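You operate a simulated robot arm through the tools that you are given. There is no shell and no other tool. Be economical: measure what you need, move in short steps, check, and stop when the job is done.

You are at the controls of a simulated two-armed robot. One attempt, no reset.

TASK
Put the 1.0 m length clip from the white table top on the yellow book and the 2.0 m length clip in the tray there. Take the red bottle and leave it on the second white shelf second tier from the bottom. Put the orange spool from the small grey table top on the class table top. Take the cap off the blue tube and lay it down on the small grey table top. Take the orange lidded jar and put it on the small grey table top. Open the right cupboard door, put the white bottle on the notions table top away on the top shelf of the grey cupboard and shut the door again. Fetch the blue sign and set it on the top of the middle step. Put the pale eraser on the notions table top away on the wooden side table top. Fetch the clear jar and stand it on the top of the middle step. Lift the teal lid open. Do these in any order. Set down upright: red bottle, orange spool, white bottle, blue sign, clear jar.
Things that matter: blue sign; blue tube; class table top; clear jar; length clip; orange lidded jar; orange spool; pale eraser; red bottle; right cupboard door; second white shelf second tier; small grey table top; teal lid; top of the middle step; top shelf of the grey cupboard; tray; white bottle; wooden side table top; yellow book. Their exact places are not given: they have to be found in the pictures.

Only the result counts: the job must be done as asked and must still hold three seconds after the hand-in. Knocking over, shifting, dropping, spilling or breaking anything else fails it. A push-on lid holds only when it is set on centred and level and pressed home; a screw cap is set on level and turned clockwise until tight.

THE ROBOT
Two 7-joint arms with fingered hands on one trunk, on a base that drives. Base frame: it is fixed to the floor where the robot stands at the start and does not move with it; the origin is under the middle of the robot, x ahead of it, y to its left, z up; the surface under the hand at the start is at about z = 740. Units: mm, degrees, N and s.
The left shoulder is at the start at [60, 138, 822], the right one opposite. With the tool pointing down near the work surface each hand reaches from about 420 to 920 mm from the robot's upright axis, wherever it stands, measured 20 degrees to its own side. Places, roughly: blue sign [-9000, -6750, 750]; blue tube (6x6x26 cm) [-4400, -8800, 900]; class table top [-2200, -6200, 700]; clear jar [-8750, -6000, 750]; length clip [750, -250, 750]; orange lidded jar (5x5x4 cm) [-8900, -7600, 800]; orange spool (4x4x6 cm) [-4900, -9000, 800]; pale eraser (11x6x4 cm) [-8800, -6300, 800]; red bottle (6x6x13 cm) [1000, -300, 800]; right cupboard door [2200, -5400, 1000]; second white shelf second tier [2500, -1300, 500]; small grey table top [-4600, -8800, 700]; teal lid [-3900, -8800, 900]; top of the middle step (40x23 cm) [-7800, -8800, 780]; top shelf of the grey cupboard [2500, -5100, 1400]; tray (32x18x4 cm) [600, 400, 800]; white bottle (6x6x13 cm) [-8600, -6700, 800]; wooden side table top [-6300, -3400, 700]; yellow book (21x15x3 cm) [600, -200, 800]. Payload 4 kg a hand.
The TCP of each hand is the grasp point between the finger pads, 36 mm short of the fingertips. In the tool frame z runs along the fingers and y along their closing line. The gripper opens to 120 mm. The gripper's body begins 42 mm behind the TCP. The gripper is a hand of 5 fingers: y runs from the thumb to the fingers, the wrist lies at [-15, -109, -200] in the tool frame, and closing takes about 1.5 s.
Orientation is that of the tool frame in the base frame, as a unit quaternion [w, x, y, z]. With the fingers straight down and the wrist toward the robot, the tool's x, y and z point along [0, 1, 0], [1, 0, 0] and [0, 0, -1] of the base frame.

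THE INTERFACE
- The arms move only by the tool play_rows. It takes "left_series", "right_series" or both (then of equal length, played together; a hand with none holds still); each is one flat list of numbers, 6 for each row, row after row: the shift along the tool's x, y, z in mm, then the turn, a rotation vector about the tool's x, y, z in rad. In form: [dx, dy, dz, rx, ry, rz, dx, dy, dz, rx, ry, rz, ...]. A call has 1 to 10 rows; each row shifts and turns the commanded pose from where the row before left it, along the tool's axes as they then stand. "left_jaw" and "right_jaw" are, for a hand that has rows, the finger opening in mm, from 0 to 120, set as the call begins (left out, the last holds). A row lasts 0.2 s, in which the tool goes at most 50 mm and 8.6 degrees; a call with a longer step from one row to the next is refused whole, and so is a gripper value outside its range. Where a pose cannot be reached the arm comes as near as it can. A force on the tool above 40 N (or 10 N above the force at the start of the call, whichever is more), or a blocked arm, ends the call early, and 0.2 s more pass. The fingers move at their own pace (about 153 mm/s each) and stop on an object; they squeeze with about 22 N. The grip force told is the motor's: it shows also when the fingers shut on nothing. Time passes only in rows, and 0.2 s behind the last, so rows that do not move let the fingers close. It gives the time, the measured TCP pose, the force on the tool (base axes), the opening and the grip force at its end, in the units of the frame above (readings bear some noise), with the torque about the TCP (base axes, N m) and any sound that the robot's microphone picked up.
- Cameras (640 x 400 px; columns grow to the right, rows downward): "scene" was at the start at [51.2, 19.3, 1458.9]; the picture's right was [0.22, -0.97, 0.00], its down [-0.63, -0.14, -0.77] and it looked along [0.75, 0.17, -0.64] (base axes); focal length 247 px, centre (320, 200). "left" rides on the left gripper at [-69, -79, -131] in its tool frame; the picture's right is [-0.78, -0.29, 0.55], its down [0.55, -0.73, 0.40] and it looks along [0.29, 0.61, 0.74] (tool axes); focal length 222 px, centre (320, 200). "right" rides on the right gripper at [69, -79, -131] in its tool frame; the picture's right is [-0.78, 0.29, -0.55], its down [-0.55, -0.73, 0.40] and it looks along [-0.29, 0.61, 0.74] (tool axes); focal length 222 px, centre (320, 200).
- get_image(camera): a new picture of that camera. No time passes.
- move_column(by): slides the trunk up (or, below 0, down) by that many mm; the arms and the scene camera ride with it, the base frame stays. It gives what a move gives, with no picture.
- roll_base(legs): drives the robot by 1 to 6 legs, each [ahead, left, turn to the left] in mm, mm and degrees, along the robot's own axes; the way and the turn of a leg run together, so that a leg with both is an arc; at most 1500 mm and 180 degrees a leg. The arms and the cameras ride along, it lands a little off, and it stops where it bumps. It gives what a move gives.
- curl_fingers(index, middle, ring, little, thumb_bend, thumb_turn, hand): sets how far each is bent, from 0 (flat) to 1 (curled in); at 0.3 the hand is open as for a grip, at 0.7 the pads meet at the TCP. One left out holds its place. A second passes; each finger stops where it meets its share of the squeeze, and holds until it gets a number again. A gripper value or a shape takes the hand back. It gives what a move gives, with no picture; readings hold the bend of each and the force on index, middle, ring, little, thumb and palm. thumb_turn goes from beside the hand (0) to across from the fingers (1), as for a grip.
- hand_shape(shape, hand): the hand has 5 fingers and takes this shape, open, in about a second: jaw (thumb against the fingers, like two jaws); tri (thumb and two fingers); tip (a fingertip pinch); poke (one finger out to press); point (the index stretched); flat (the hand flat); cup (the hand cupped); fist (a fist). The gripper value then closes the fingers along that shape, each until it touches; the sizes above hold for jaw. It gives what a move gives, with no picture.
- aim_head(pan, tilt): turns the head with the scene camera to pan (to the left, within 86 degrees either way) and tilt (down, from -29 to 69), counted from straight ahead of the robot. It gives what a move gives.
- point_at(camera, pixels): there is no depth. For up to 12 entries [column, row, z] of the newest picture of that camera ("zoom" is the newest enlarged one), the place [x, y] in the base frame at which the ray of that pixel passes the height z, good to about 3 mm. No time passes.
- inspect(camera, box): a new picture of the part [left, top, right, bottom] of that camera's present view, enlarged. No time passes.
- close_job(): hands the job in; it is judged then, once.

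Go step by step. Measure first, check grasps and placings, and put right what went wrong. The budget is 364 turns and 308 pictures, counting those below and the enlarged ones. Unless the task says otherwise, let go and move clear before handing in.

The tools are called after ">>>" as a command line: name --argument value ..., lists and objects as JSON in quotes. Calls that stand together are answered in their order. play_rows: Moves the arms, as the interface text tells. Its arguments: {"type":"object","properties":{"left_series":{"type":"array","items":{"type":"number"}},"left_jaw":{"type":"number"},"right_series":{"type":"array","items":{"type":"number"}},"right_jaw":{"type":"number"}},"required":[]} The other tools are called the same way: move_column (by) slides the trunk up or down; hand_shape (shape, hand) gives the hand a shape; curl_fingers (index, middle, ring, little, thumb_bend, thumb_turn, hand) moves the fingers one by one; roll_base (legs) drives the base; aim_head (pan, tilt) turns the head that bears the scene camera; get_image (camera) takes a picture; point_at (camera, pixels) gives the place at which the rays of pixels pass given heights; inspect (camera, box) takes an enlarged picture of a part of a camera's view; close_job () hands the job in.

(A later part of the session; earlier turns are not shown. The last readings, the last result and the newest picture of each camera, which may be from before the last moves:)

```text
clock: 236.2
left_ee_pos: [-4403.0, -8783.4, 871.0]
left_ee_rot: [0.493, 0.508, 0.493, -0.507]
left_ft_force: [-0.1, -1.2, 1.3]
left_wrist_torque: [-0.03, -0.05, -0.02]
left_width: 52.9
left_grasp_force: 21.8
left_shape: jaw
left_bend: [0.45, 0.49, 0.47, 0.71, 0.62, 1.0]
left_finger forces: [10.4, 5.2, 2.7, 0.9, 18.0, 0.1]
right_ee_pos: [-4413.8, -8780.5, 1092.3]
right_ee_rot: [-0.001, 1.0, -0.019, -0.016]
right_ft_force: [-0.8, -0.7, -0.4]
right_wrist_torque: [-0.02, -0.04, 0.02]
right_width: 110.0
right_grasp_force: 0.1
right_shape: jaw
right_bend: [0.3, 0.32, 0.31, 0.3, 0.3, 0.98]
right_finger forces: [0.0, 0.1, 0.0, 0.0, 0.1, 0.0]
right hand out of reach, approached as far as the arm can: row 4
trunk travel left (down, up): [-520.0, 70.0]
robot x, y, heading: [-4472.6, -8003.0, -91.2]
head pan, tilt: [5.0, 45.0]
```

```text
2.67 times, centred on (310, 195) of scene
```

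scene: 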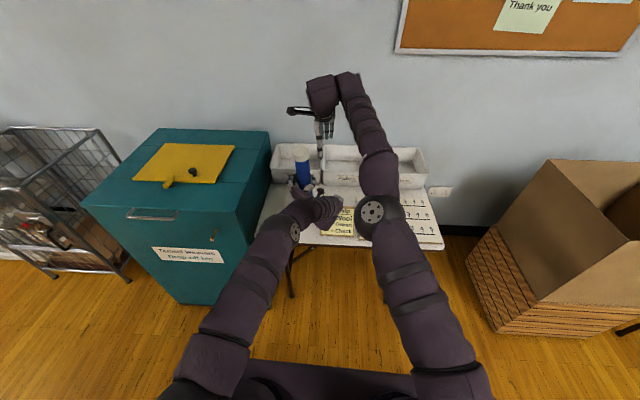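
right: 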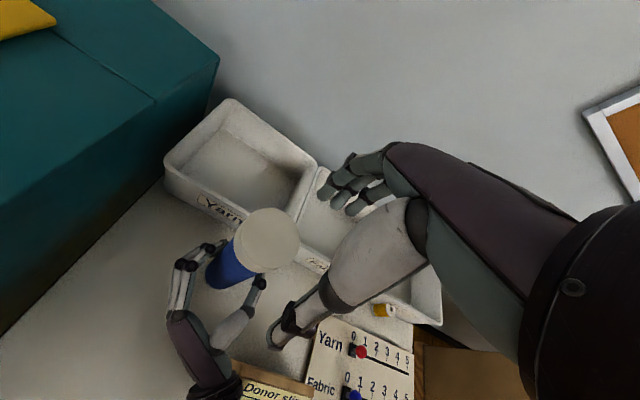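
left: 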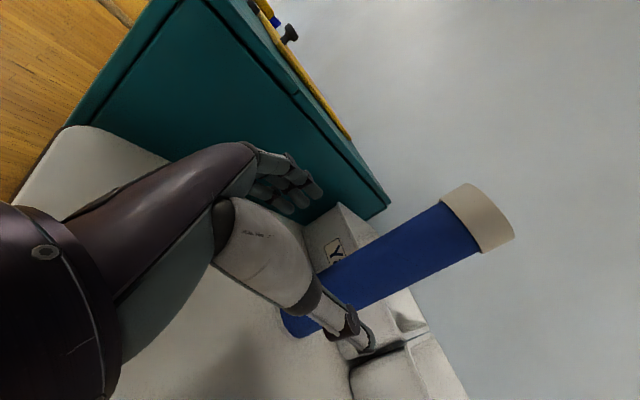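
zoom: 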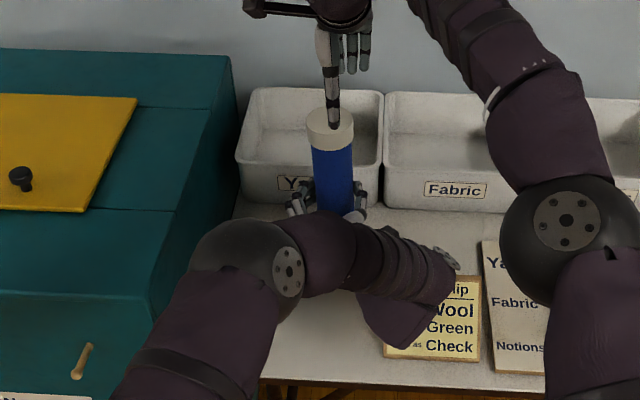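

The right hand is above the cap; it needs 11 mm left and 15 mm forward. I'll descend to z≈1000 with that correction.

>>> play_rows --right_series '[3, 4, 24, 0, 0, 0, 3, 4, 24, 0, 0, 0, 3, 4, 24, 0, 0, 0, 2, 3, 18, 0, 0, 0, 0, 0, 0, 0, 0, 0]'

>>> get_image --camera "right"

>>> inspect --camera "scene" --box '[280, 110, 360, 210]'

```text
clock: 237.4
left_ee_pos: [-4403.0, -8784.4, 871.5]
left_ee_rot: [0.493, 0.509, 0.492, -0.506]
left_ft_force: [-0.1, 0.3, 0.5]
left_wrist_torque: [-0.02, -0.05, 0.0]
left_width: 52.8
left_grasp_force: 21.9
left_shape: jaw
left_bend: [0.45, 0.49, 0.47, 0.71, 0.62, 1.0]
left_finger forces: [10.3, 5.3, 2.7, 1.1, 18.0, 0.1]
right_ee_pos: [-4405.9, -8795.6, 1000.9]
right_ee_rot: [0.0, 1.0, -0.02, -0.016]
right_ft_force: [-0.6, 0.5, 0.3]
right_wrist_torque: [0.0, 0.01, 0.0]
right_width: 110.0
right_grasp_force: 0.1
right_shape: jaw
right_bend: [0.3, 0.32, 0.31, 0.3, 0.3, 0.98]
right_finger forces: [0.1, 0.0, 0.0, 0.1, 0.1, 0.1]
trunk travel left (down, up): [-520.0, 70.0]
robot x, y, heading: [-4476.6, -7998.1, -91.4]
head pan, tilt: [5.0, 45.0]
```

```text
186 pictures are left
```

right: 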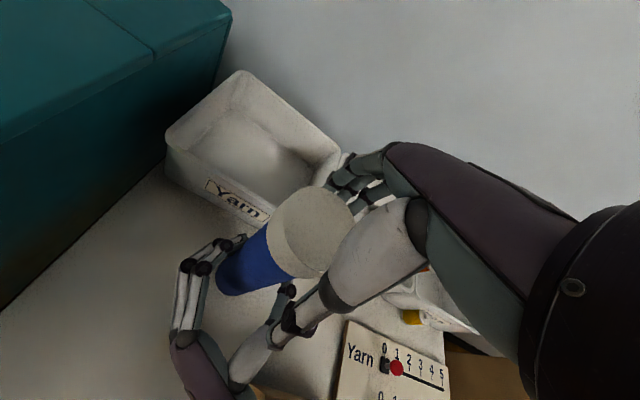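

```text
4.00 times, centred on (320, 160) of scene
```

zoom: 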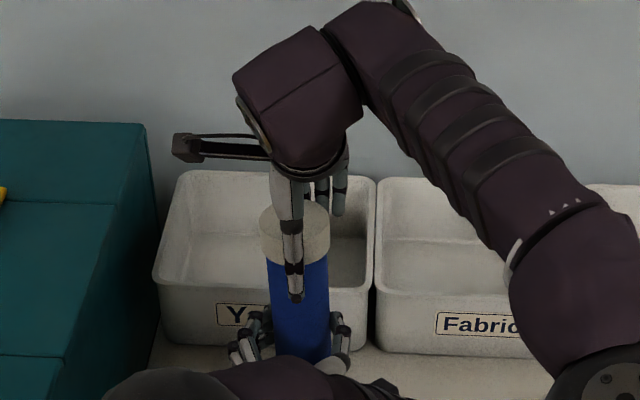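

Positioned with the fingertips spanning the cap. Closing the right hand on the cap.

>>> play_rows --right_series '[0, 0, 0, 0, 0, 0, 0, 0, 0, 0, 0, 0, 0, 0, 0, 0, 0, 0, 0, 0, 0, 0, 0, 0, 0, 0, 0, 0, 0, 0, 0, 0, 0, 0, 0, 0, 0, 0, 0, 0, 0, 0]' --right_jaw 0

>>> get_image --camera "right"

```text
clock: 239.0
left_ee_pos: [-4402.5, -8784.3, 872.0]
left_ee_rot: [0.492, 0.508, 0.493, -0.506]
left_ft_force: [0.0, -0.4, 1.6]
left_wrist_torque: [-0.01, 0.0, -0.01]
left_width: 52.5
left_grasp_force: 21.9
left_shape: jaw
left_bend: [0.45, 0.49, 0.47, 0.71, 0.63, 1.0]
left_finger forces: [11.0, 5.4, 2.7, 0.8, 18.0, 0.1]
right_ee_pos: [-4407.1, -8795.1, 1001.2]
right_ee_rot: [0.0, 1.0, -0.019, -0.016]
right_ft_force: [-0.1, 0.5, -0.6]
right_wrist_torque: [-0.02, 0.0, 0.01]
right_width: 55.7
right_grasp_force: 22.2
right_shape: jaw
right_bend: [0.36, 0.45, 0.46, 0.69, 0.67, 1.0]
right_finger forces: [11.2, 4.2, 0.1, 0.0, 17.2, 0.1]
trunk travel left (down, up): [-520.0, 70.0]
robot x, y, heading: [-4476.4, -8000.6, -91.4]
head pan, tilt: [5.0, 45.0]
heard: snap
```

```text
184 pictures are left
```

right: 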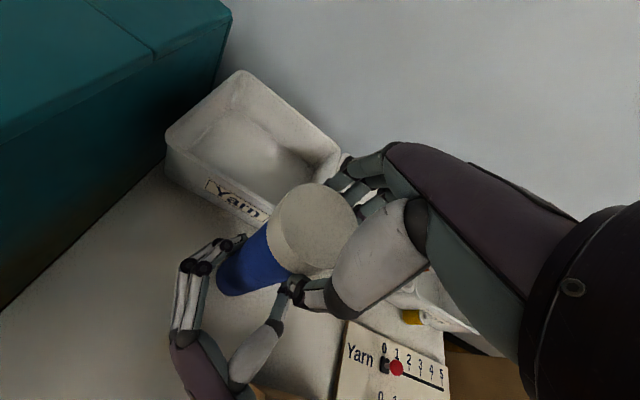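

A snap was heard, so it's a push-on cap. I'll lift the right hand while the left holds the tube.

>>> play_rows --right_series '[0, 0, -8, 0, 0, 0, 0, 0, -12, 0, 0, 0, 0, 0, -20, 0, 0, 0, 0, 0, -20, 0, 0, 0, 0, 0, 0, 0, 0, 0]'

>>> get_image --camera "right"

>>> inspect --camera "scene" --box '[260, 90, 380, 230]'

```text
clock: 240.2
left_ee_pos: [-4403.2, -8783.4, 870.8]
left_ee_rot: [0.493, 0.508, 0.493, -0.507]
left_ft_force: [-0.5, -0.4, 1.1]
left_wrist_torque: [-0.03, -0.04, -0.04]
left_width: 52.7
left_grasp_force: 21.6
left_shape: jaw
left_bend: [0.45, 0.49, 0.47, 0.71, 0.62, 1.0]
left_finger forces: [10.7, 5.3, 2.7, 0.8, 17.8, 0.0]
right_ee_pos: [-4405.0, -8795.3, 1060.7]
right_ee_rot: [0.0, 1.0, -0.02, -0.016]
right_ft_force: [0.0, 0.1, -0.3]
right_wrist_torque: [-0.01, 0.01, -0.01]
right_width: 55.7
right_grasp_force: 21.9
right_shape: jaw
right_bend: [0.36, 0.45, 0.46, 0.69, 0.67, 1.0]
right_finger forces: [11.6, 4.1, 0.0, 0.0, 17.0, 0.0]
trunk travel left (down, up): [-520.0, 70.0]
robot x, y, heading: [-4471.9, -8002.1, -91.6]
head pan, tilt: [5.0, 45.0]
```

```text
183 pictures are left
```

right: 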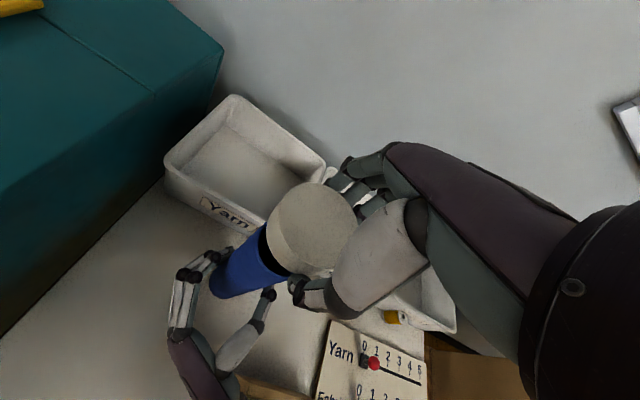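

```text
2.86 times, centred on (320, 160) of scene
```

zoom: 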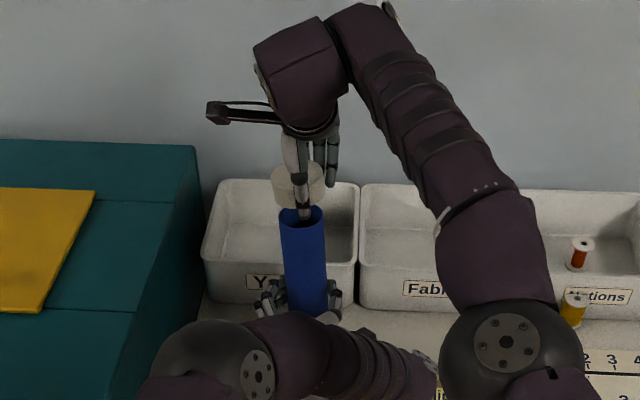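

The cap is off and in the right hand. I'll move it aside, then release the tube and withdraw the left hand.

>>> play_rows --right_series '[-30, 0, -10, 0, 0, 0, -35, 0, 0, 0, 0, 0, -35, 0, 0, 0, 0, 0, -35, 0, 0, 0, 0, 0, -20, 0, 0, 0, 0, 0, 0, 0, 0, 0, 0, 0]'

>>> play_rows --left_series '[0, 0, 0, 0, 0, 0, 0, 0, 0, 0, 0, 0, 0, 0, 0, 0, 0, 0, 0, 0, 0, 0, 0, 0, 0, 0, -30, 0, 0, 0, 0, 0, -40, 0, 0, 0, 0, 0, -40, 0, 0, 0, 0, 0, -40, 0, 0, 0]' --left_jaw 115

>>> get_image --camera "scene"

```text
clock: 241.6
left_ee_pos: [-4402.0, -8784.3, 872.4]
left_ee_rot: [0.492, 0.509, 0.492, -0.506]
left_ft_force: [0.3, -0.1, 1.0]
left_wrist_torque: [0.0, 0.03, -0.04]
left_width: 52.6
left_grasp_force: 21.6
left_shape: jaw
left_bend: [0.45, 0.49, 0.47, 0.71, 0.62, 1.0]
left_finger forces: [10.6, 5.4, 2.9, 1.0, 18.1, 0.0]
right_ee_pos: [-4559.4, -8789.7, 1075.9]
right_ee_rot: [0.0, 1.0, -0.019, -0.016]
right_ft_force: [0.1, -0.3, 0.1]
right_wrist_torque: [0.0, -0.03, -0.01]
right_width: 55.7
right_grasp_force: 22.0
right_shape: jaw
right_bend: [0.36, 0.45, 0.46, 0.69, 0.67, 1.0]
right_finger forces: [11.6, 4.0, 0.0, 0.0, 17.0, 0.0]
trunk travel left (down, up): [-520.0, 70.0]
robot x, y, heading: [-4468.0, -8004.2, -91.5]
head pan, tilt: [5.0, 45.0]
```

```text
clock: 243.4
left_ee_pos: [-4398.9, -8633.4, 872.6]
left_ee_rot: [0.493, 0.508, 0.492, -0.507]
left_ft_force: [-0.3, -0.5, 0.7]
left_wrist_torque: [0.0, 0.02, -0.01]
left_width: 114.6
left_grasp_force: 0.0
left_shape: jaw
left_bend: [0.3, 0.31, 0.31, 0.3, 0.3, 0.98]
left_finger forces: [0.1, 0.0, 0.0, 0.0, 0.0, 0.0]
right_ee_pos: [-4557.6, -8789.9, 1075.8]
right_ee_rot: [-0.001, 1.0, -0.019, -0.016]
right_ft_force: [-1.2, 1.1, 0.0]
right_wrist_torque: [0.03, -0.01, 0.03]
right_width: 55.7
right_grasp_force: 22.1
right_shape: jaw
right_bend: [0.36, 0.45, 0.46, 0.69, 0.67, 1.0]
right_finger forces: [11.7, 4.0, 0.0, 0.0, 17.0, 0.1]
trunk travel left (down, up): [-520.0, 70.0]
robot x, y, heading: [-4477.2, -7999.2, -91.4]
head pan, tilt: [5.0, 45.0]
```

```text
181 pictures are left
```

scene: 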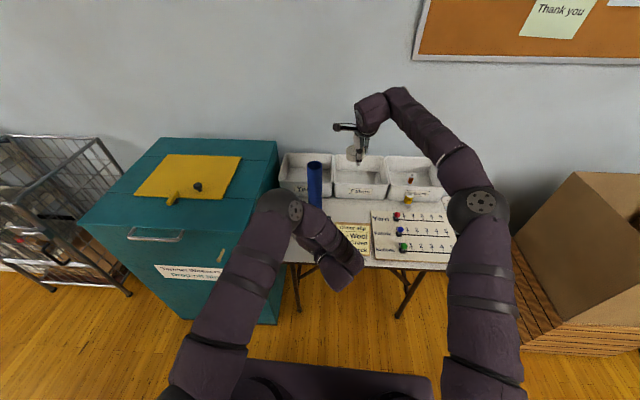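

The tube stands open on its own. I'll lower the cap to the free patch at about (-4560,-8810).

>>> play_rows --right_series '[0, 4, 45, 0, 0, 0, 0, 4, 45, 0, 0, 0, 0, 4, 45, 0, 0, 0, 0, 4, 45, 0, 0, 0, 0, 4, 45, 0, 0, 0, 0, 0, 40, 0, 0, 0, 0, 0, 0, 0, 0, 0]'

>>> get_image --camera "right"

>>> inspect --camera "scene" --box '[290, 130, 430, 250]'

```text
clock: 245.0
left_ee_pos: [-4398.3, -8634.3, 871.1]
left_ee_rot: [0.493, 0.508, 0.492, -0.507]
left_ft_force: [-0.2, -0.5, -0.4]
left_wrist_torque: [0.02, -0.01, 0.0]
left_width: 114.6
left_grasp_force: 0.1
left_shape: jaw
left_bend: [0.3, 0.31, 0.31, 0.3, 0.3, 0.98]
left_finger forces: [0.1, 0.0, 0.0, 0.0, 0.1, 0.0]
right_ee_pos: [-4567.2, -8809.1, 809.9]
right_ee_rot: [-0.001, 1.0, -0.019, -0.016]
right_ft_force: [1.1, -0.6, -0.5]
right_wrist_torque: [0.01, -0.02, -0.01]
right_width: 55.3
right_grasp_force: 21.7
right_shape: jaw
right_bend: [0.36, 0.45, 0.46, 0.69, 0.67, 1.0]
right_finger forces: [11.7, 4.0, 0.0, 0.0, 16.8, 0.0]
trunk travel left (down, up): [-520.0, 70.0]
robot x, y, heading: [-4471.6, -7997.4, -91.3]
head pan, tilt: [5.0, 45.0]
```

```text
180 pictures are left
```

right: 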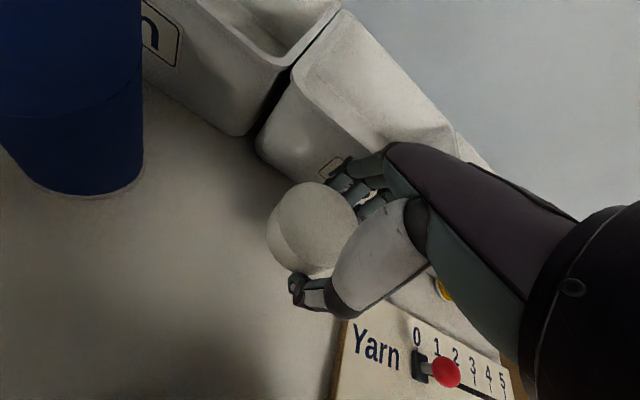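

```text
3.33 times, centred on (360, 190) of scene
```

zoom: 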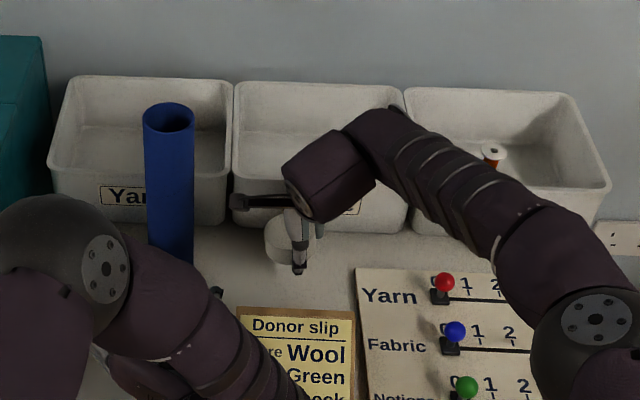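

Good spot, clear of bins, slip and board. I'll creep down to contact.

>>> play_rows --right_series '[0, 0, 14, 0, 0, 0, 0, 0, 0, 0, 0, 0]'

>>> play_rows --right_series '[0, 0, 6, 0, 0, 0, 0, 0, 0, 0, 0, 0]'

>>> play_rows --right_series '[0, 0, 6, 0, 0, 0, 0, 0, 0, 0, 0, 0]'

```text
clock: 245.6
left_ee_pos: [-4397.0, -8633.8, 870.6]
left_ee_rot: [0.493, 0.508, 0.492, -0.507]
left_ft_force: [0.2, -0.1, -0.4]
left_wrist_torque: [0.01, 0.01, 0.0]
left_width: 114.9
left_grasp_force: 0.1
left_shape: jaw
left_bend: [0.3, 0.31, 0.31, 0.3, 0.3, 0.98]
left_finger forces: [0.0, 0.0, 0.1, 0.1, 0.0, 0.1]
right_ee_pos: [-4568.0, -8809.2, 795.0]
right_ee_rot: [0.0, 1.0, -0.019, -0.016]
right_ft_force: [-0.8, -0.5, -0.9]
right_wrist_torque: [-0.01, 0.0, -0.01]
right_width: 55.1
right_grasp_force: 21.4
right_shape: jaw
right_bend: [0.36, 0.45, 0.46, 0.69, 0.67, 1.0]
right_finger forces: [11.6, 3.9, 0.1, 0.0, 16.8, 0.0]
trunk travel left (down, up): [-520.0, 70.0]
robot x, y, heading: [-4471.8, -7996.5, -91.5]
head pan, tilt: [5.0, 45.0]
```

```text
clock: 246.2
left_ee_pos: [-4398.9, -8633.3, 872.5]
left_ee_rot: [0.493, 0.508, 0.492, -0.506]
left_ft_force: [0.3, -0.5, -0.6]
left_wrist_torque: [-0.03, 0.01, 0.02]
left_width: 114.8
left_grasp_force: 0.1
left_shape: jaw
left_bend: [0.3, 0.31, 0.31, 0.3, 0.3, 0.98]
left_finger forces: [0.0, 0.0, 0.0, 0.1, 0.0, 0.1]
right_ee_pos: [-4568.1, -8809.2, 791.0]
right_ee_rot: [0.0, 1.0, -0.019, -0.015]
right_ft_force: [-0.4, 0.1, -0.6]
right_wrist_torque: [0.04, 0.0, -0.01]
right_width: 55.6
right_grasp_force: 21.6
right_shape: jaw
right_bend: [0.36, 0.45, 0.46, 0.69, 0.67, 1.0]
right_finger forces: [11.7, 3.9, 0.1, 0.0, 16.8, 0.0]
trunk travel left (down, up): [-520.0, 70.0]
robot x, y, heading: [-4473.2, -8000.2, -91.7]
head pan, tilt: [5.0, 45.0]
```

```text
clock: 246.8
left_ee_pos: [-4398.1, -8634.2, 870.5]
left_ee_rot: [0.493, 0.508, 0.493, -0.507]
left_ft_force: [0.4, 0.0, -0.2]
left_wrist_torque: [0.01, -0.02, 0.0]
left_width: 114.7
left_grasp_force: 0.1
left_shape: jaw
left_bend: [0.3, 0.31, 0.31, 0.3, 0.3, 0.98]
left_finger forces: [0.0, 0.0, 0.1, 0.0, 0.0, 0.0]
right_ee_pos: [-4567.5, -8808.8, 784.4]
right_ee_rot: [0.0, 1.0, -0.019, -0.016]
right_ft_force: [0.1, -0.2, 0.3]
right_wrist_torque: [0.04, -0.02, 0.03]
right_width: 55.3
right_grasp_force: 21.9
right_shape: jaw
right_bend: [0.36, 0.45, 0.46, 0.69, 0.67, 1.0]
right_finger forces: [11.8, 3.9, 0.1, 0.1, 16.8, 0.0]
trunk travel left (down, up): [-520.0, 70.0]
robot x, y, heading: [-4472.7, -7996.9, -91.6]
head pan, tilt: [5.0, 45.0]
```

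>>> play_rows --right_series '[0, 0, 5, 0, 0, 0, 0, 0, 0, 0, 0, 0]'

>>> play_rows --right_series '[0, 0, 5, 0, 0, 0, 0, 0, 0, 0, 0, 0]'

>>> inspect --camera "right" --box '[160, 100, 480, 380]'

```text
clock: 247.4
left_ee_pos: [-4397.6, -8634.7, 872.3]
left_ee_rot: [0.492, 0.508, 0.493, -0.507]
left_ft_force: [0.2, -0.2, -0.7]
left_wrist_torque: [0.01, 0.03, 0.0]
left_width: 114.5
left_grasp_force: 0.1
left_shape: jaw
left_bend: [0.3, 0.31, 0.31, 0.3, 0.3, 0.98]
left_finger forces: [0.0, 0.0, 0.1, 0.1, 0.0, 0.1]
right_ee_pos: [-4569.8, -8808.8, 778.4]
right_ee_rot: [-0.001, 1.0, -0.019, -0.016]
right_ft_force: [0.1, 0.0, 0.5]
right_wrist_torque: [-0.02, 0.04, -0.01]
right_width: 55.0
right_grasp_force: 21.8
right_shape: jaw
right_bend: [0.36, 0.45, 0.46, 0.69, 0.67, 1.0]
right_finger forces: [11.7, 3.8, 0.1, 0.0, 16.8, 0.0]
trunk travel left (down, up): [-520.0, 70.0]
robot x, y, heading: [-4472.0, -8001.6, -91.1]
head pan, tilt: [5.0, 45.0]
```

```text
clock: 248.0
left_ee_pos: [-4396.9, -8633.4, 871.4]
left_ee_rot: [0.492, 0.508, 0.493, -0.506]
left_ft_force: [-0.7, 0.0, -0.3]
left_wrist_torque: [0.02, 0.01, -0.03]
left_width: 114.5
left_grasp_force: 0.0
left_shape: jaw
left_bend: [0.3, 0.31, 0.31, 0.3, 0.3, 0.98]
left_finger forces: [0.0, 0.0, 0.0, 0.0, 0.0, 0.1]
right_ee_pos: [-4569.6, -8808.7, 776.0]
right_ee_rot: [0.0, 1.0, -0.019, -0.015]
right_ft_force: [-0.3, 0.9, 9.6]
right_wrist_torque: [-0.02, -0.08, -0.04]
right_width: 55.2
right_grasp_force: 22.3
right_shape: jaw
right_bend: [0.35, 0.45, 0.46, 0.69, 0.67, 1.0]
right_finger forces: [16.2, 3.8, 0.1, 0.0, 22.2, 0.1]
trunk travel left (down, up): [-520.0, 70.0]
robot x, y, heading: [-4475.4, -8001.8, -91.8]
head pan, tilt: [5.0, 45.0]
```

```text
1.43 times, centred on (320, 240) of right
```

zoom: 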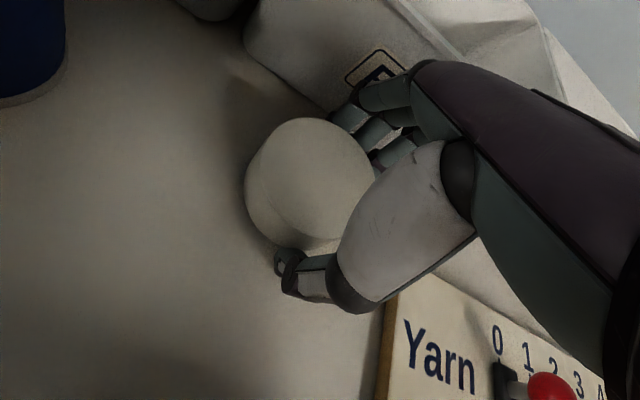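

Contact (9.6 N). Releasing and rising.

>>> play_rows --right_series '[0, 0, -2, 0, 0, 0, 0, 0, 0, 0, 0, 0, 0, 0, 0, 0, 0, 0, 0, 0, 0, 0, 0, 0]' --right_jaw 78

>>> play_rows --right_series '[0, 0, -30, 0, 0, 0, 0, 0, -45, 0, 0, 0, 0, 0, -45, 0, 0, 0, 0, 0, -45, 0, 0, 0, 0, 0, -45, 0, 0, 0, 0, 0, -45, 0, 0, 0]'

>>> get_image --camera "right"

```text
clock: 249.0
left_ee_pos: [-4397.2, -8633.5, 871.8]
left_ee_rot: [0.492, 0.509, 0.493, -0.506]
left_ft_force: [0.3, 0.5, 0.6]
left_wrist_torque: [0.01, -0.01, 0.0]
left_width: 114.8
left_grasp_force: 0.1
left_shape: jaw
left_bend: [0.3, 0.31, 0.31, 0.3, 0.3, 0.98]
left_finger forces: [0.0, 0.1, 0.2, 0.0, 0.1, 0.0]
right_ee_pos: [-4568.8, -8808.8, 776.3]
right_ee_rot: [-0.001, 1.0, -0.019, -0.016]
right_ft_force: [-0.8, 1.0, 4.3]
right_wrist_torque: [-0.2, -0.06, 0.03]
right_width: 77.0
right_grasp_force: 0.0
right_shape: jaw
right_bend: [0.36, 0.4, 0.38, 0.62, 0.44, 1.0]
right_finger forces: [4.8, 0.0, 0.1, 0.0, 0.0, 0.0]
trunk travel left (down, up): [-520.0, 70.0]
robot x, y, heading: [-4472.8, -8000.6, -91.2]
head pan, tilt: [5.0, 45.0]
```

```text
clock: 250.4
left_ee_pos: [-4398.4, -8632.9, 871.5]
left_ee_rot: [0.493, 0.508, 0.493, -0.506]
left_ft_force: [-0.3, -0.6, 0.0]
left_wrist_torque: [-0.02, -0.02, 0.0]
left_width: 114.8
left_grasp_force: 0.0
left_shape: jaw
left_bend: [0.3, 0.31, 0.31, 0.3, 0.3, 0.98]
left_finger forces: [0.1, 0.0, 0.1, 0.1, 0.0, 0.0]
right_ee_pos: [-4560.9, -8809.3, 1032.7]
right_ee_rot: [-0.001, 1.0, -0.018, -0.016]
right_ft_force: [-0.1, 0.8, -0.3]
right_wrist_torque: [-0.01, 0.03, 0.02]
right_width: 77.8
right_grasp_force: 0.0
right_shape: jaw
right_bend: [0.36, 0.4, 0.38, 0.62, 0.44, 1.0]
right_finger forces: [0.0, 0.1, 0.0, 0.0, 0.0, 0.0]
trunk travel left (down, up): [-520.0, 70.0]
robot x, y, heading: [-4472.7, -8001.6, -91.7]
head pan, tilt: [5.0, 45.0]
```

```text
177 pictures are left
```

right: 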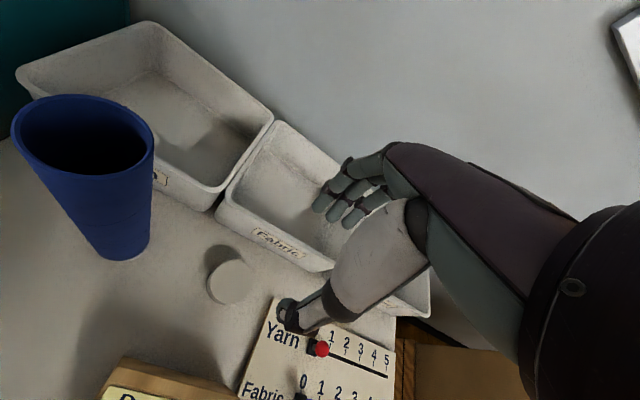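

Cap is lying on the table. Now I'll study the teal bin's lid, handle and the yellow plate.

>>> aim_head --pan 35 --tilt 40

>>> inspect --camera "scene" --box '[180, 90, 400, 280]'

```text
clock: 251.4
left_ee_pos: [-4398.0, -8635.4, 871.5]
left_ee_rot: [0.492, 0.509, 0.492, -0.506]
left_ft_force: [-0.3, -1.2, -0.5]
left_wrist_torque: [0.0, -0.02, 0.0]
left_width: 114.8
left_grasp_force: 0.0
left_shape: jaw
left_bend: [0.3, 0.31, 0.31, 0.3, 0.3, 0.98]
left_finger forces: [0.0, 0.0, 0.0, 0.0, 0.0, 0.1]
right_ee_pos: [-4560.9, -8809.9, 1030.2]
right_ee_rot: [0.0, 1.0, -0.02, -0.015]
right_ft_force: [-0.3, 0.5, 0.0]
right_wrist_torque: [-0.02, -0.03, 0.01]
right_width: 77.9
right_grasp_force: 0.1
right_shape: jaw
right_bend: [0.36, 0.4, 0.38, 0.62, 0.44, 1.0]
right_finger forces: [0.1, 0.1, 0.0, 0.0, 0.0, 0.0]
trunk travel left (down, up): [-520.0, 70.0]
robot x, y, heading: [-4475.1, -8000.0, -91.7]
head pan, tilt: [35.0, 40.0]
```

```text
2.11 times, centred on (290, 185) of scene
```

zoom: 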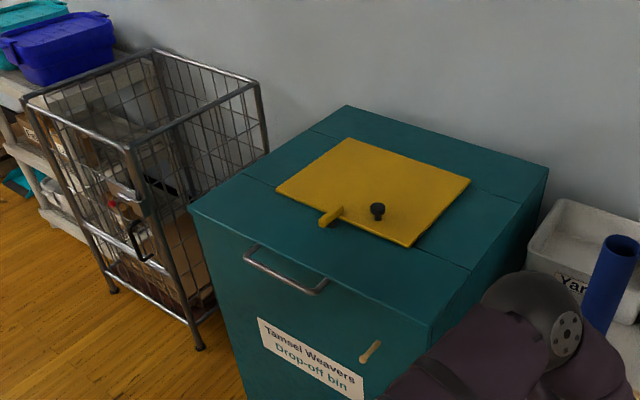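

>>> inspect --camera "scene" --box '[220, 180, 340, 260]'

>>> inspect --camera "scene" --box '[260, 130, 410, 220]'

>>> get_image --camera "left"

```text
5.00 times, centred on (280, 220) of scene
```

zoom: 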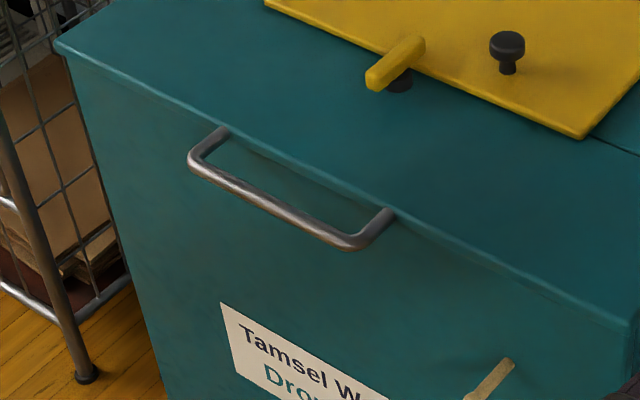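

```text
4.27 times, centred on (335, 175) of scene
```

zoom: 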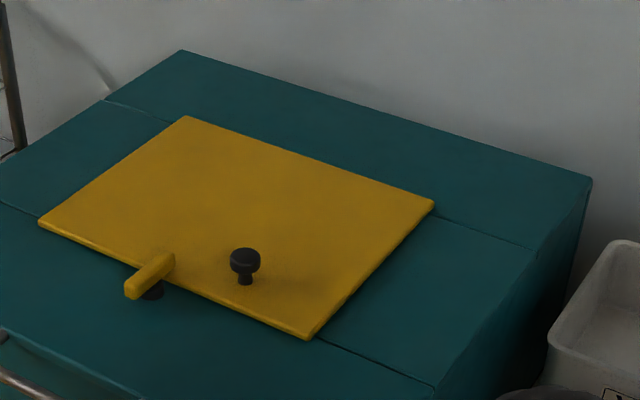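

```text
173 pictures are left
```

left: 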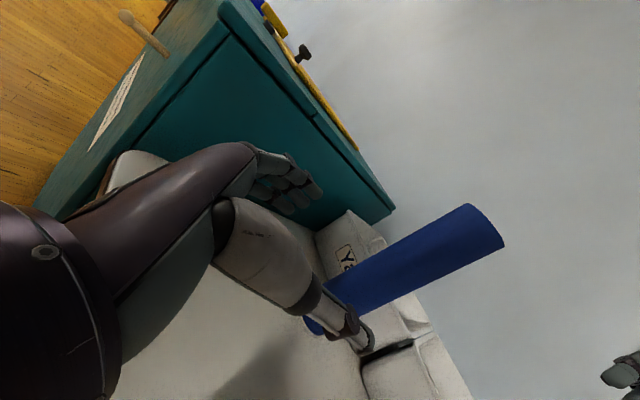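

The yellow panel with knob is held by a turn-button; the teal top itself seems to be a slab lid with a metal handle at the front. I'll back off and move in front of the bin for a closer look.

>>> play_rows --right_series '[0, -40, -20, 0, 0, 0, 0, -40, -20, 0, 0, 0, 0, -40, -20, 0, 0, 0, 0, -40, -20, 0, 0, 0]'

>>> roll_base --legs '[[-200, 0, 0], [0, 560, 0]]'

>>> aim_head --pan 0 --tilt 42

>>> get_image --camera "scene"

>>> get_image --camera "left"

```text
clock: 252.4
left_ee_pos: [-4399.2, -8632.5, 871.1]
left_ee_rot: [0.493, 0.508, 0.493, -0.506]
left_ft_force: [-0.6, 0.2, 0.6]
left_wrist_torque: [0.01, 0.0, 0.05]
left_width: 114.6
left_grasp_force: 0.1
left_shape: jaw
left_bend: [0.3, 0.31, 0.31, 0.3, 0.3, 0.98]
left_finger forces: [0.1, 0.1, 0.0, 0.0, 0.0, 0.0]
right_ee_pos: [-4552.2, -8649.3, 1111.1]
right_ee_rot: [0.0, 1.0, -0.019, -0.015]
right_ft_force: [-0.8, 0.2, 0.1]
right_wrist_torque: [-0.03, 0.0, 0.01]
right_width: 78.0
right_grasp_force: 0.1
right_shape: jaw
right_bend: [0.36, 0.4, 0.38, 0.62, 0.44, 1.0]
right_finger forces: [0.1, 0.0, 0.1, 0.0, 0.0, 0.0]
trunk travel left (down, up): [-520.0, 70.0]
robot x, y, heading: [-4472.1, -7999.1, -91.4]
head pan, tilt: [35.0, 40.0]
```

```text
clock: 256.8
left_ee_pos: [-3827.2, -8447.5, 871.6]
left_ee_rot: [0.494, 0.507, 0.494, -0.505]
left_ft_force: [-0.4, -0.4, 0.0]
left_wrist_torque: [-0.02, -0.02, 0.0]
left_width: 114.5
left_grasp_force: 0.0
left_shape: jaw
left_bend: [0.3, 0.31, 0.31, 0.3, 0.3, 0.98]
left_finger forces: [0.1, 0.1, 0.0, 0.0, 0.0, 0.0]
right_ee_pos: [-3981.2, -8464.7, 1112.2]
right_ee_rot: [-0.001, 1.0, -0.017, -0.016]
right_ft_force: [0.4, 0.0, -0.8]
right_wrist_torque: [0.0, 0.02, 0.0]
right_width: 77.9
right_grasp_force: 0.1
right_shape: jaw
right_bend: [0.36, 0.4, 0.38, 0.62, 0.44, 1.0]
right_finger forces: [0.0, 0.1, 0.0, 0.0, 0.0, 0.0]
trunk travel left (down, up): [-520.0, 70.0]
robot x, y, heading: [-3907.8, -7812.5, -91.2]
head pan, tilt: [35.0, 40.0]
```

```text
clock: 257.8
left_ee_pos: [-3826.8, -8447.3, 871.7]
left_ee_rot: [0.494, 0.506, 0.495, -0.505]
left_ft_force: [0.6, 0.7, 0.2]
left_wrist_torque: [0.02, -0.01, -0.03]
left_width: 114.7
left_grasp_force: 0.0
left_shape: jaw
left_bend: [0.3, 0.31, 0.31, 0.3, 0.3, 0.98]
left_finger forces: [0.0, 0.1, 0.0, 0.0, 0.0, 0.1]
right_ee_pos: [-3980.8, -8464.4, 1112.3]
right_ee_rot: [-0.001, 1.0, -0.016, -0.015]
right_ft_force: [-0.4, 0.5, -0.2]
right_wrist_torque: [0.02, 0.0, 0.01]
right_width: 78.0
right_grasp_force: 0.1
right_shape: jaw
right_bend: [0.36, 0.4, 0.38, 0.62, 0.44, 1.0]
right_finger forces: [0.0, 0.0, 0.0, 0.1, 0.0, 0.1]
trunk travel left (down, up): [-520.0, 70.0]
robot x, y, heading: [-3904.9, -7812.4, -91.2]
head pan, tilt: [0.0, 42.0]
```

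```text
172 pictures are left
```

scene: 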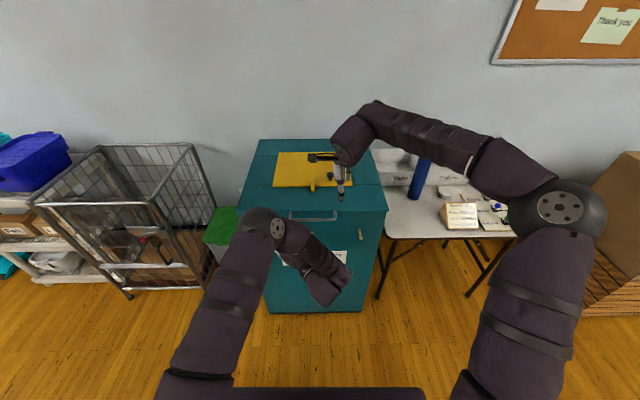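

```text
171 pictures are left
```

left: 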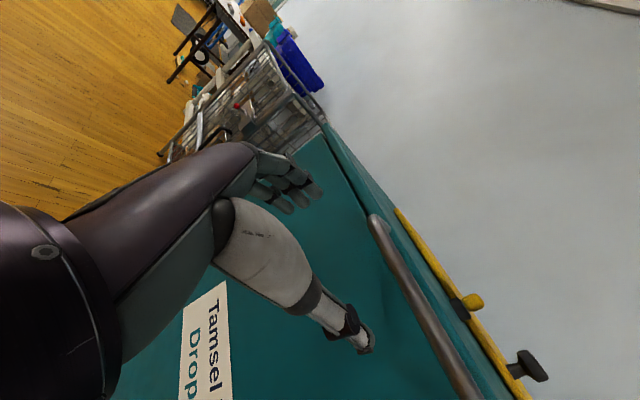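

>>> inspect --camera "left" --box '[300, 110, 560, 400]'

>>> inspect --camera "scene" --box '[230, 130, 400, 240]'

```text
1.38 times, centred on (430, 255) of left
```

zoom: 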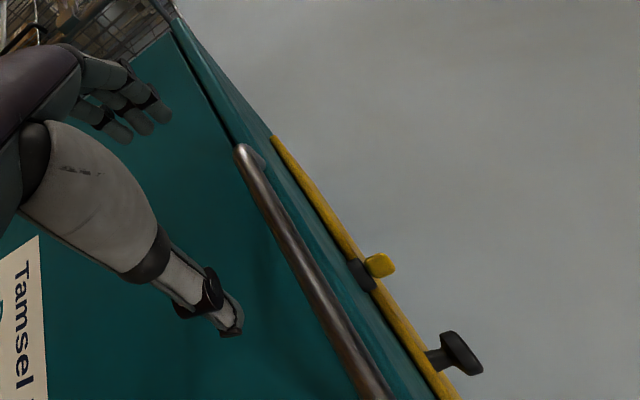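

```text
3.64 times, centred on (315, 185) of scene
```

zoom: 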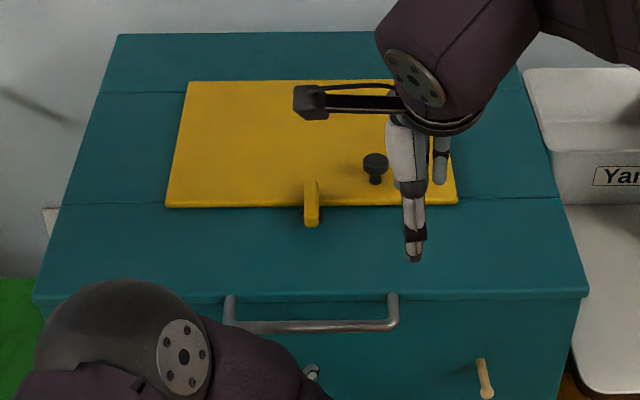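

The teal slab has a dark seam below it and the handle sits at its front, so lifting by the handle should open it. I'll locate the handle bar.

>>> point_at --camera "zoom" --pixels '[[228, 325, 880], [396, 325, 880], [312, 327, 880], [228, 298, 885], [396, 296, 885], [40, 295, 890], [588, 290, 890], [484, 365, 760]]'

>>> play_rows --left_series '[0, 0, -40, 0, 0, 0, 0, 0, -40, 0, 0, 0.14, 0, 0, 0, 0, 0, 0.143, 0, 0, 0, 0, 0, 0.143, 0, 0, 0, 0, 0, 0.143, 0, 0, 0, 0, 0, 0.143, 0, 0, 0, 0, 0, 0.143, 0, 0, 0, 0, 0, 0.143]' --left_jaw 90

>>> play_rows --left_series '[0, 0, 0, 0, 0, 0.143, 0, 0, 0, 0, 0, 0.143, 0, 0, 0, 0, 0, 0.143, 0, 0, 0, 0, 0, 0.143, 0, 0, 0, 0, 0, 0]'

>>> get_image --camera "scene"

>>> get_image --camera "left"

```text
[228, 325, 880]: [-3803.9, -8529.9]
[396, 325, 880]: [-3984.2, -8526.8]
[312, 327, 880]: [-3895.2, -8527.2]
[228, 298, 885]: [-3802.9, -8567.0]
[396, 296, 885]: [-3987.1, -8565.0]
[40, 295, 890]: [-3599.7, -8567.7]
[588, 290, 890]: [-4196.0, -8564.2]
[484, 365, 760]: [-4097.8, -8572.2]
```

```text
clock: 259.6
left_ee_pos: [-3824.1, -8366.3, 872.0]
left_ee_rot: [0.676, 0.682, 0.189, -0.206]
left_ft_force: [0.8, -0.2, -0.1]
left_wrist_torque: [0.02, 0.0, -0.05]
left_width: 90.2
left_grasp_force: 0.1
left_shape: jaw
left_bend: [0.33, 0.36, 0.35, 0.56, 0.4, 0.99]
left_finger forces: [0.0, 0.1, 0.1, 0.1, 0.0, 0.0]
right_ee_pos: [-3980.9, -8463.7, 1111.5]
right_ee_rot: [-0.001, 1.0, -0.017, -0.016]
right_ft_force: [-0.4, 1.0, -0.3]
right_wrist_torque: [0.0, -0.01, 0.0]
right_width: 77.9
right_grasp_force: 0.1
right_shape: jaw
right_bend: [0.36, 0.4, 0.38, 0.62, 0.44, 1.0]
right_finger forces: [0.0, 0.1, 0.0, 0.0, 0.0, 0.0]
trunk travel left (down, up): [-520.0, 70.0]
robot x, y, heading: [-3909.2, -7813.1, -91.2]
head pan, tilt: [0.0, 42.0]
```

```text
clock: 260.8
left_ee_pos: [-3825.1, -8367.4, 872.3]
left_ee_rot: [0.707, 0.708, -0.009, -0.008]
left_ft_force: [0.2, -0.3, -0.7]
left_wrist_torque: [0.01, 0.04, -0.02]
left_width: 90.1
left_grasp_force: 0.0
left_shape: jaw
left_bend: [0.33, 0.36, 0.35, 0.56, 0.4, 0.99]
left_finger forces: [0.0, 0.0, 0.1, 0.0, 0.0, 0.1]
right_ee_pos: [-3981.8, -8464.8, 1112.3]
right_ee_rot: [0.0, 1.0, -0.016, -0.016]
right_ft_force: [0.0, -0.3, 0.2]
right_wrist_torque: [-0.03, 0.01, 0.01]
right_width: 77.7
right_grasp_force: 0.0
right_shape: jaw
right_bend: [0.36, 0.4, 0.38, 0.62, 0.44, 1.0]
right_finger forces: [0.1, 0.0, 0.1, 0.0, 0.0, 0.1]
trunk travel left (down, up): [-520.0, 70.0]
robot x, y, heading: [-3905.5, -7816.9, -91.5]
head pan, tilt: [0.0, 42.0]
```

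```text
168 pictures are left
```

scene: 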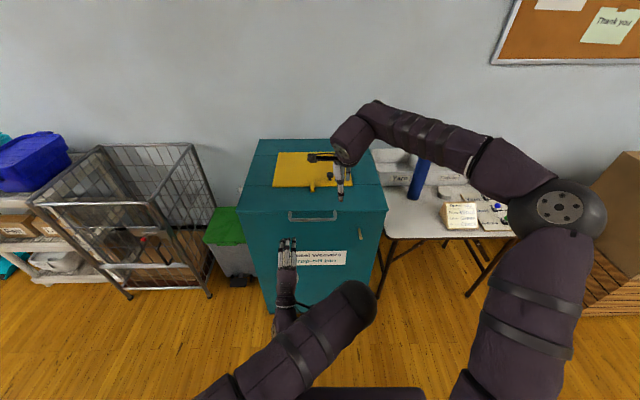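

```text
167 pictures are left
```

left: 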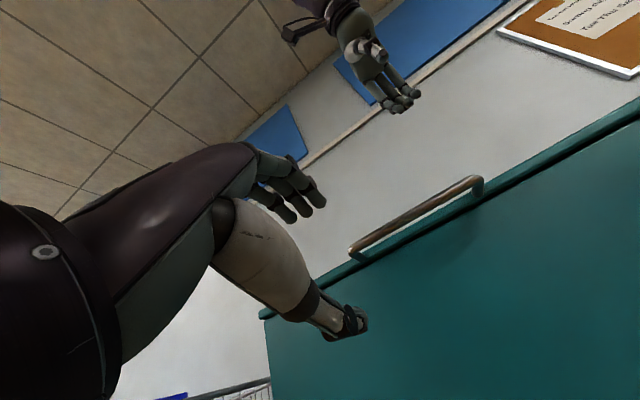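

The handle bar runs x -3803…-3985 at y≈-8528, z≈880, mounted on the lid slab. I'll bring the left hand up to it with fingers above and thumb below.

>>> play_rows --left_series '[-35, 4, 0, 0, 0, 0, -35, 4, 0, 0, 0, 0, 0, 0, 35, 0, 0, 0, 0, 0, 35, 0, 0, 0, 0, 0, 30, 0, 0, 0, 0, 0, 0, 0, 0, 0]'

>>> get_image --camera "left"

>>> inspect --camera "scene" --box '[250, 180, 390, 280]'

```text
clock: 262.2
left_ee_pos: [-3896.4, -8464.7, 878.5]
left_ee_rot: [0.707, 0.707, -0.009, -0.009]
left_ft_force: [0.1, 0.9, 0.3]
left_wrist_torque: [0.0, 0.0, 0.0]
left_width: 90.1
left_grasp_force: 0.0
left_shape: jaw
left_bend: [0.33, 0.36, 0.35, 0.56, 0.4, 0.99]
left_finger forces: [0.1, 0.0, 0.1, 0.0, 0.0, 0.0]
right_ee_pos: [-3980.4, -8463.6, 1111.9]
right_ee_rot: [0.0, 1.0, -0.017, -0.016]
right_ft_force: [-0.2, -0.3, -0.6]
right_wrist_torque: [-0.02, -0.02, 0.05]
right_width: 77.9
right_grasp_force: 0.0
right_shape: jaw
right_bend: [0.36, 0.4, 0.38, 0.62, 0.44, 1.0]
right_finger forces: [0.0, 0.0, 0.0, 0.0, 0.0, 0.0]
trunk travel left (down, up): [-520.0, 70.0]
robot x, y, heading: [-3909.3, -7812.1, -91.1]
head pan, tilt: [0.0, 42.0]
```

```text
166 pictures are left
```

left: 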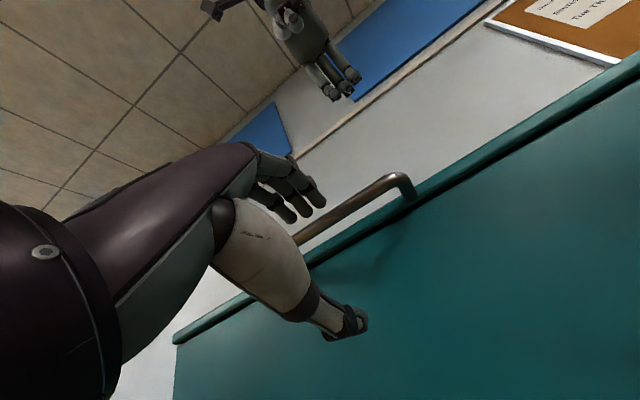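

```text
4.00 times, centred on (320, 230) of scene
```

zoom: 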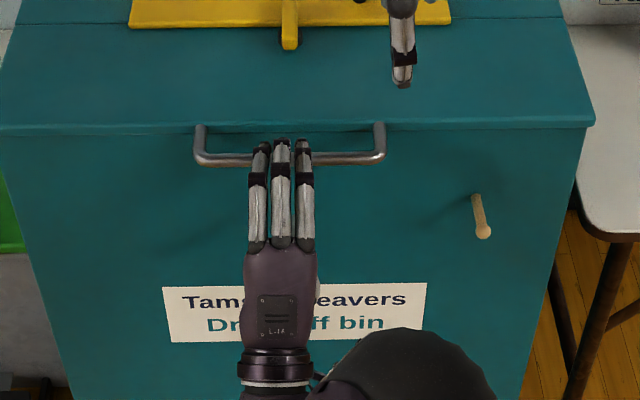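

Well aligned. I'll advance 52 mm and close on the bar.

>>> play_rows --left_series '[0, 0, 26, 0, 0, 0, 0, 0, 26, 0, 0, 0, 0, 0, 0, 0, 0, 0]'

>>> get_image --camera "left"

>>> play_rows --left_series '[0, 0, 0, 0, 0, 0, 0, 0, 0, 0, 0, 0, 0, 0, 0, 0, 0, 0, 0, 0, 0, 0, 0, 0, 0, 0, 0, 0, 0, 0, 0, 0, 0, 0, 0, 0, 0, 0, 0, 0, 0, 0]' --left_jaw 0

>>> get_image --camera "left"

>>> inspect --camera "scene" --box '[250, 180, 390, 280]'

```text
clock: 262.8
left_ee_pos: [-3898.6, -8509.4, 878.3]
left_ee_rot: [0.707, 0.707, -0.007, -0.008]
left_ft_force: [0.0, 17.3, 3.5]
left_wrist_torque: [0.82, 0.02, 0.06]
left_width: 89.1
left_grasp_force: 0.0
left_shape: jaw
left_bend: [0.33, 0.36, 0.35, 0.56, 0.4, 0.99]
left_finger forces: [0.0, 0.1, 0.0, 0.1, 16.9, 0.1]
right_ee_pos: [-3981.1, -8462.9, 1110.5]
right_ee_rot: [-0.002, 1.0, -0.017, -0.016]
right_ft_force: [0.4, -0.8, -1.1]
right_wrist_torque: [0.07, 0.0, 0.02]
right_width: 77.6
right_grasp_force: 0.0
right_shape: jaw
right_bend: [0.36, 0.4, 0.38, 0.62, 0.44, 1.0]
right_finger forces: [0.1, 0.0, 0.1, 0.0, 0.0, 0.0]
trunk travel left (down, up): [-520.0, 70.0]
robot x, y, heading: [-3903.6, -7809.2, -91.1]
head pan, tilt: [0.0, 42.0]
stopped in row 3 (left hand): the force on the tool passed its limit at 59 N (the readings are from after the stop); the commanded pose is now the measured one
```

```text
164 pictures are left
```

left: 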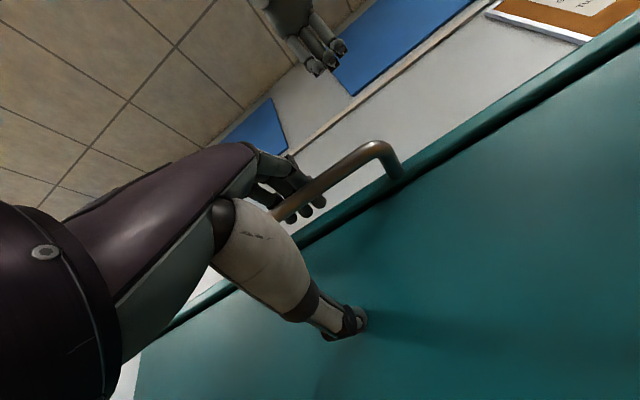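

```text
clock: 264.4
left_ee_pos: [-3899.3, -8509.4, 881.3]
left_ee_rot: [0.711, 0.703, -0.008, -0.009]
left_ft_force: [1.8, 5.8, 31.9]
left_wrist_torque: [-1.14, -0.07, 0.09]
left_width: 59.9
left_grasp_force: 21.5
left_shape: jaw
left_bend: [0.41, 0.45, 0.44, 0.71, 0.67, 1.0]
left_finger forces: [16.3, 11.5, 5.2, 0.0, 0.1, 0.0]
right_ee_pos: [-3982.3, -8461.5, 1113.3]
right_ee_rot: [0.0, 1.0, -0.017, -0.016]
right_ft_force: [0.1, 0.8, -0.1]
right_wrist_torque: [-0.03, 0.02, 0.01]
right_width: 77.7
right_grasp_force: 0.1
right_shape: jaw
right_bend: [0.36, 0.4, 0.38, 0.62, 0.44, 1.0]
right_finger forces: [0.0, 0.1, 0.1, 0.0, 0.0, 0.0]
trunk travel left (down, up): [-520.0, 70.0]
robot x, y, heading: [-3909.2, -7814.8, -91.2]
head pan, tilt: [0.0, 42.0]
```

```text
163 pictures are left
```

left: 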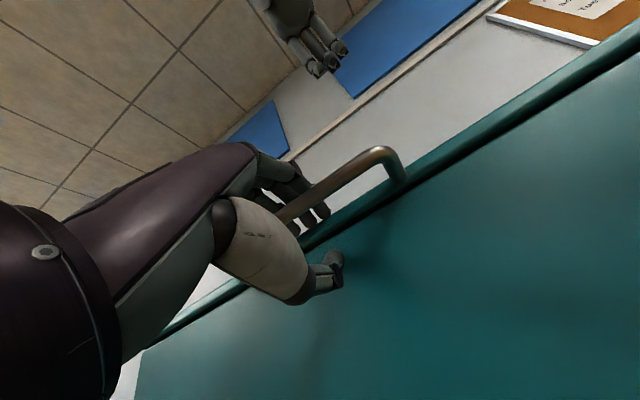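

```text
4.00 times, centred on (320, 230) of scene
```

zoom: 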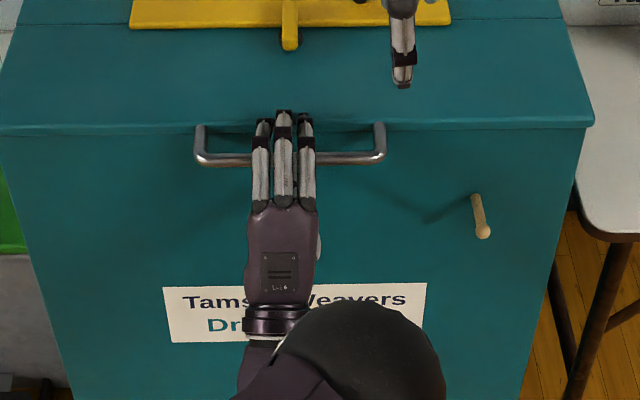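

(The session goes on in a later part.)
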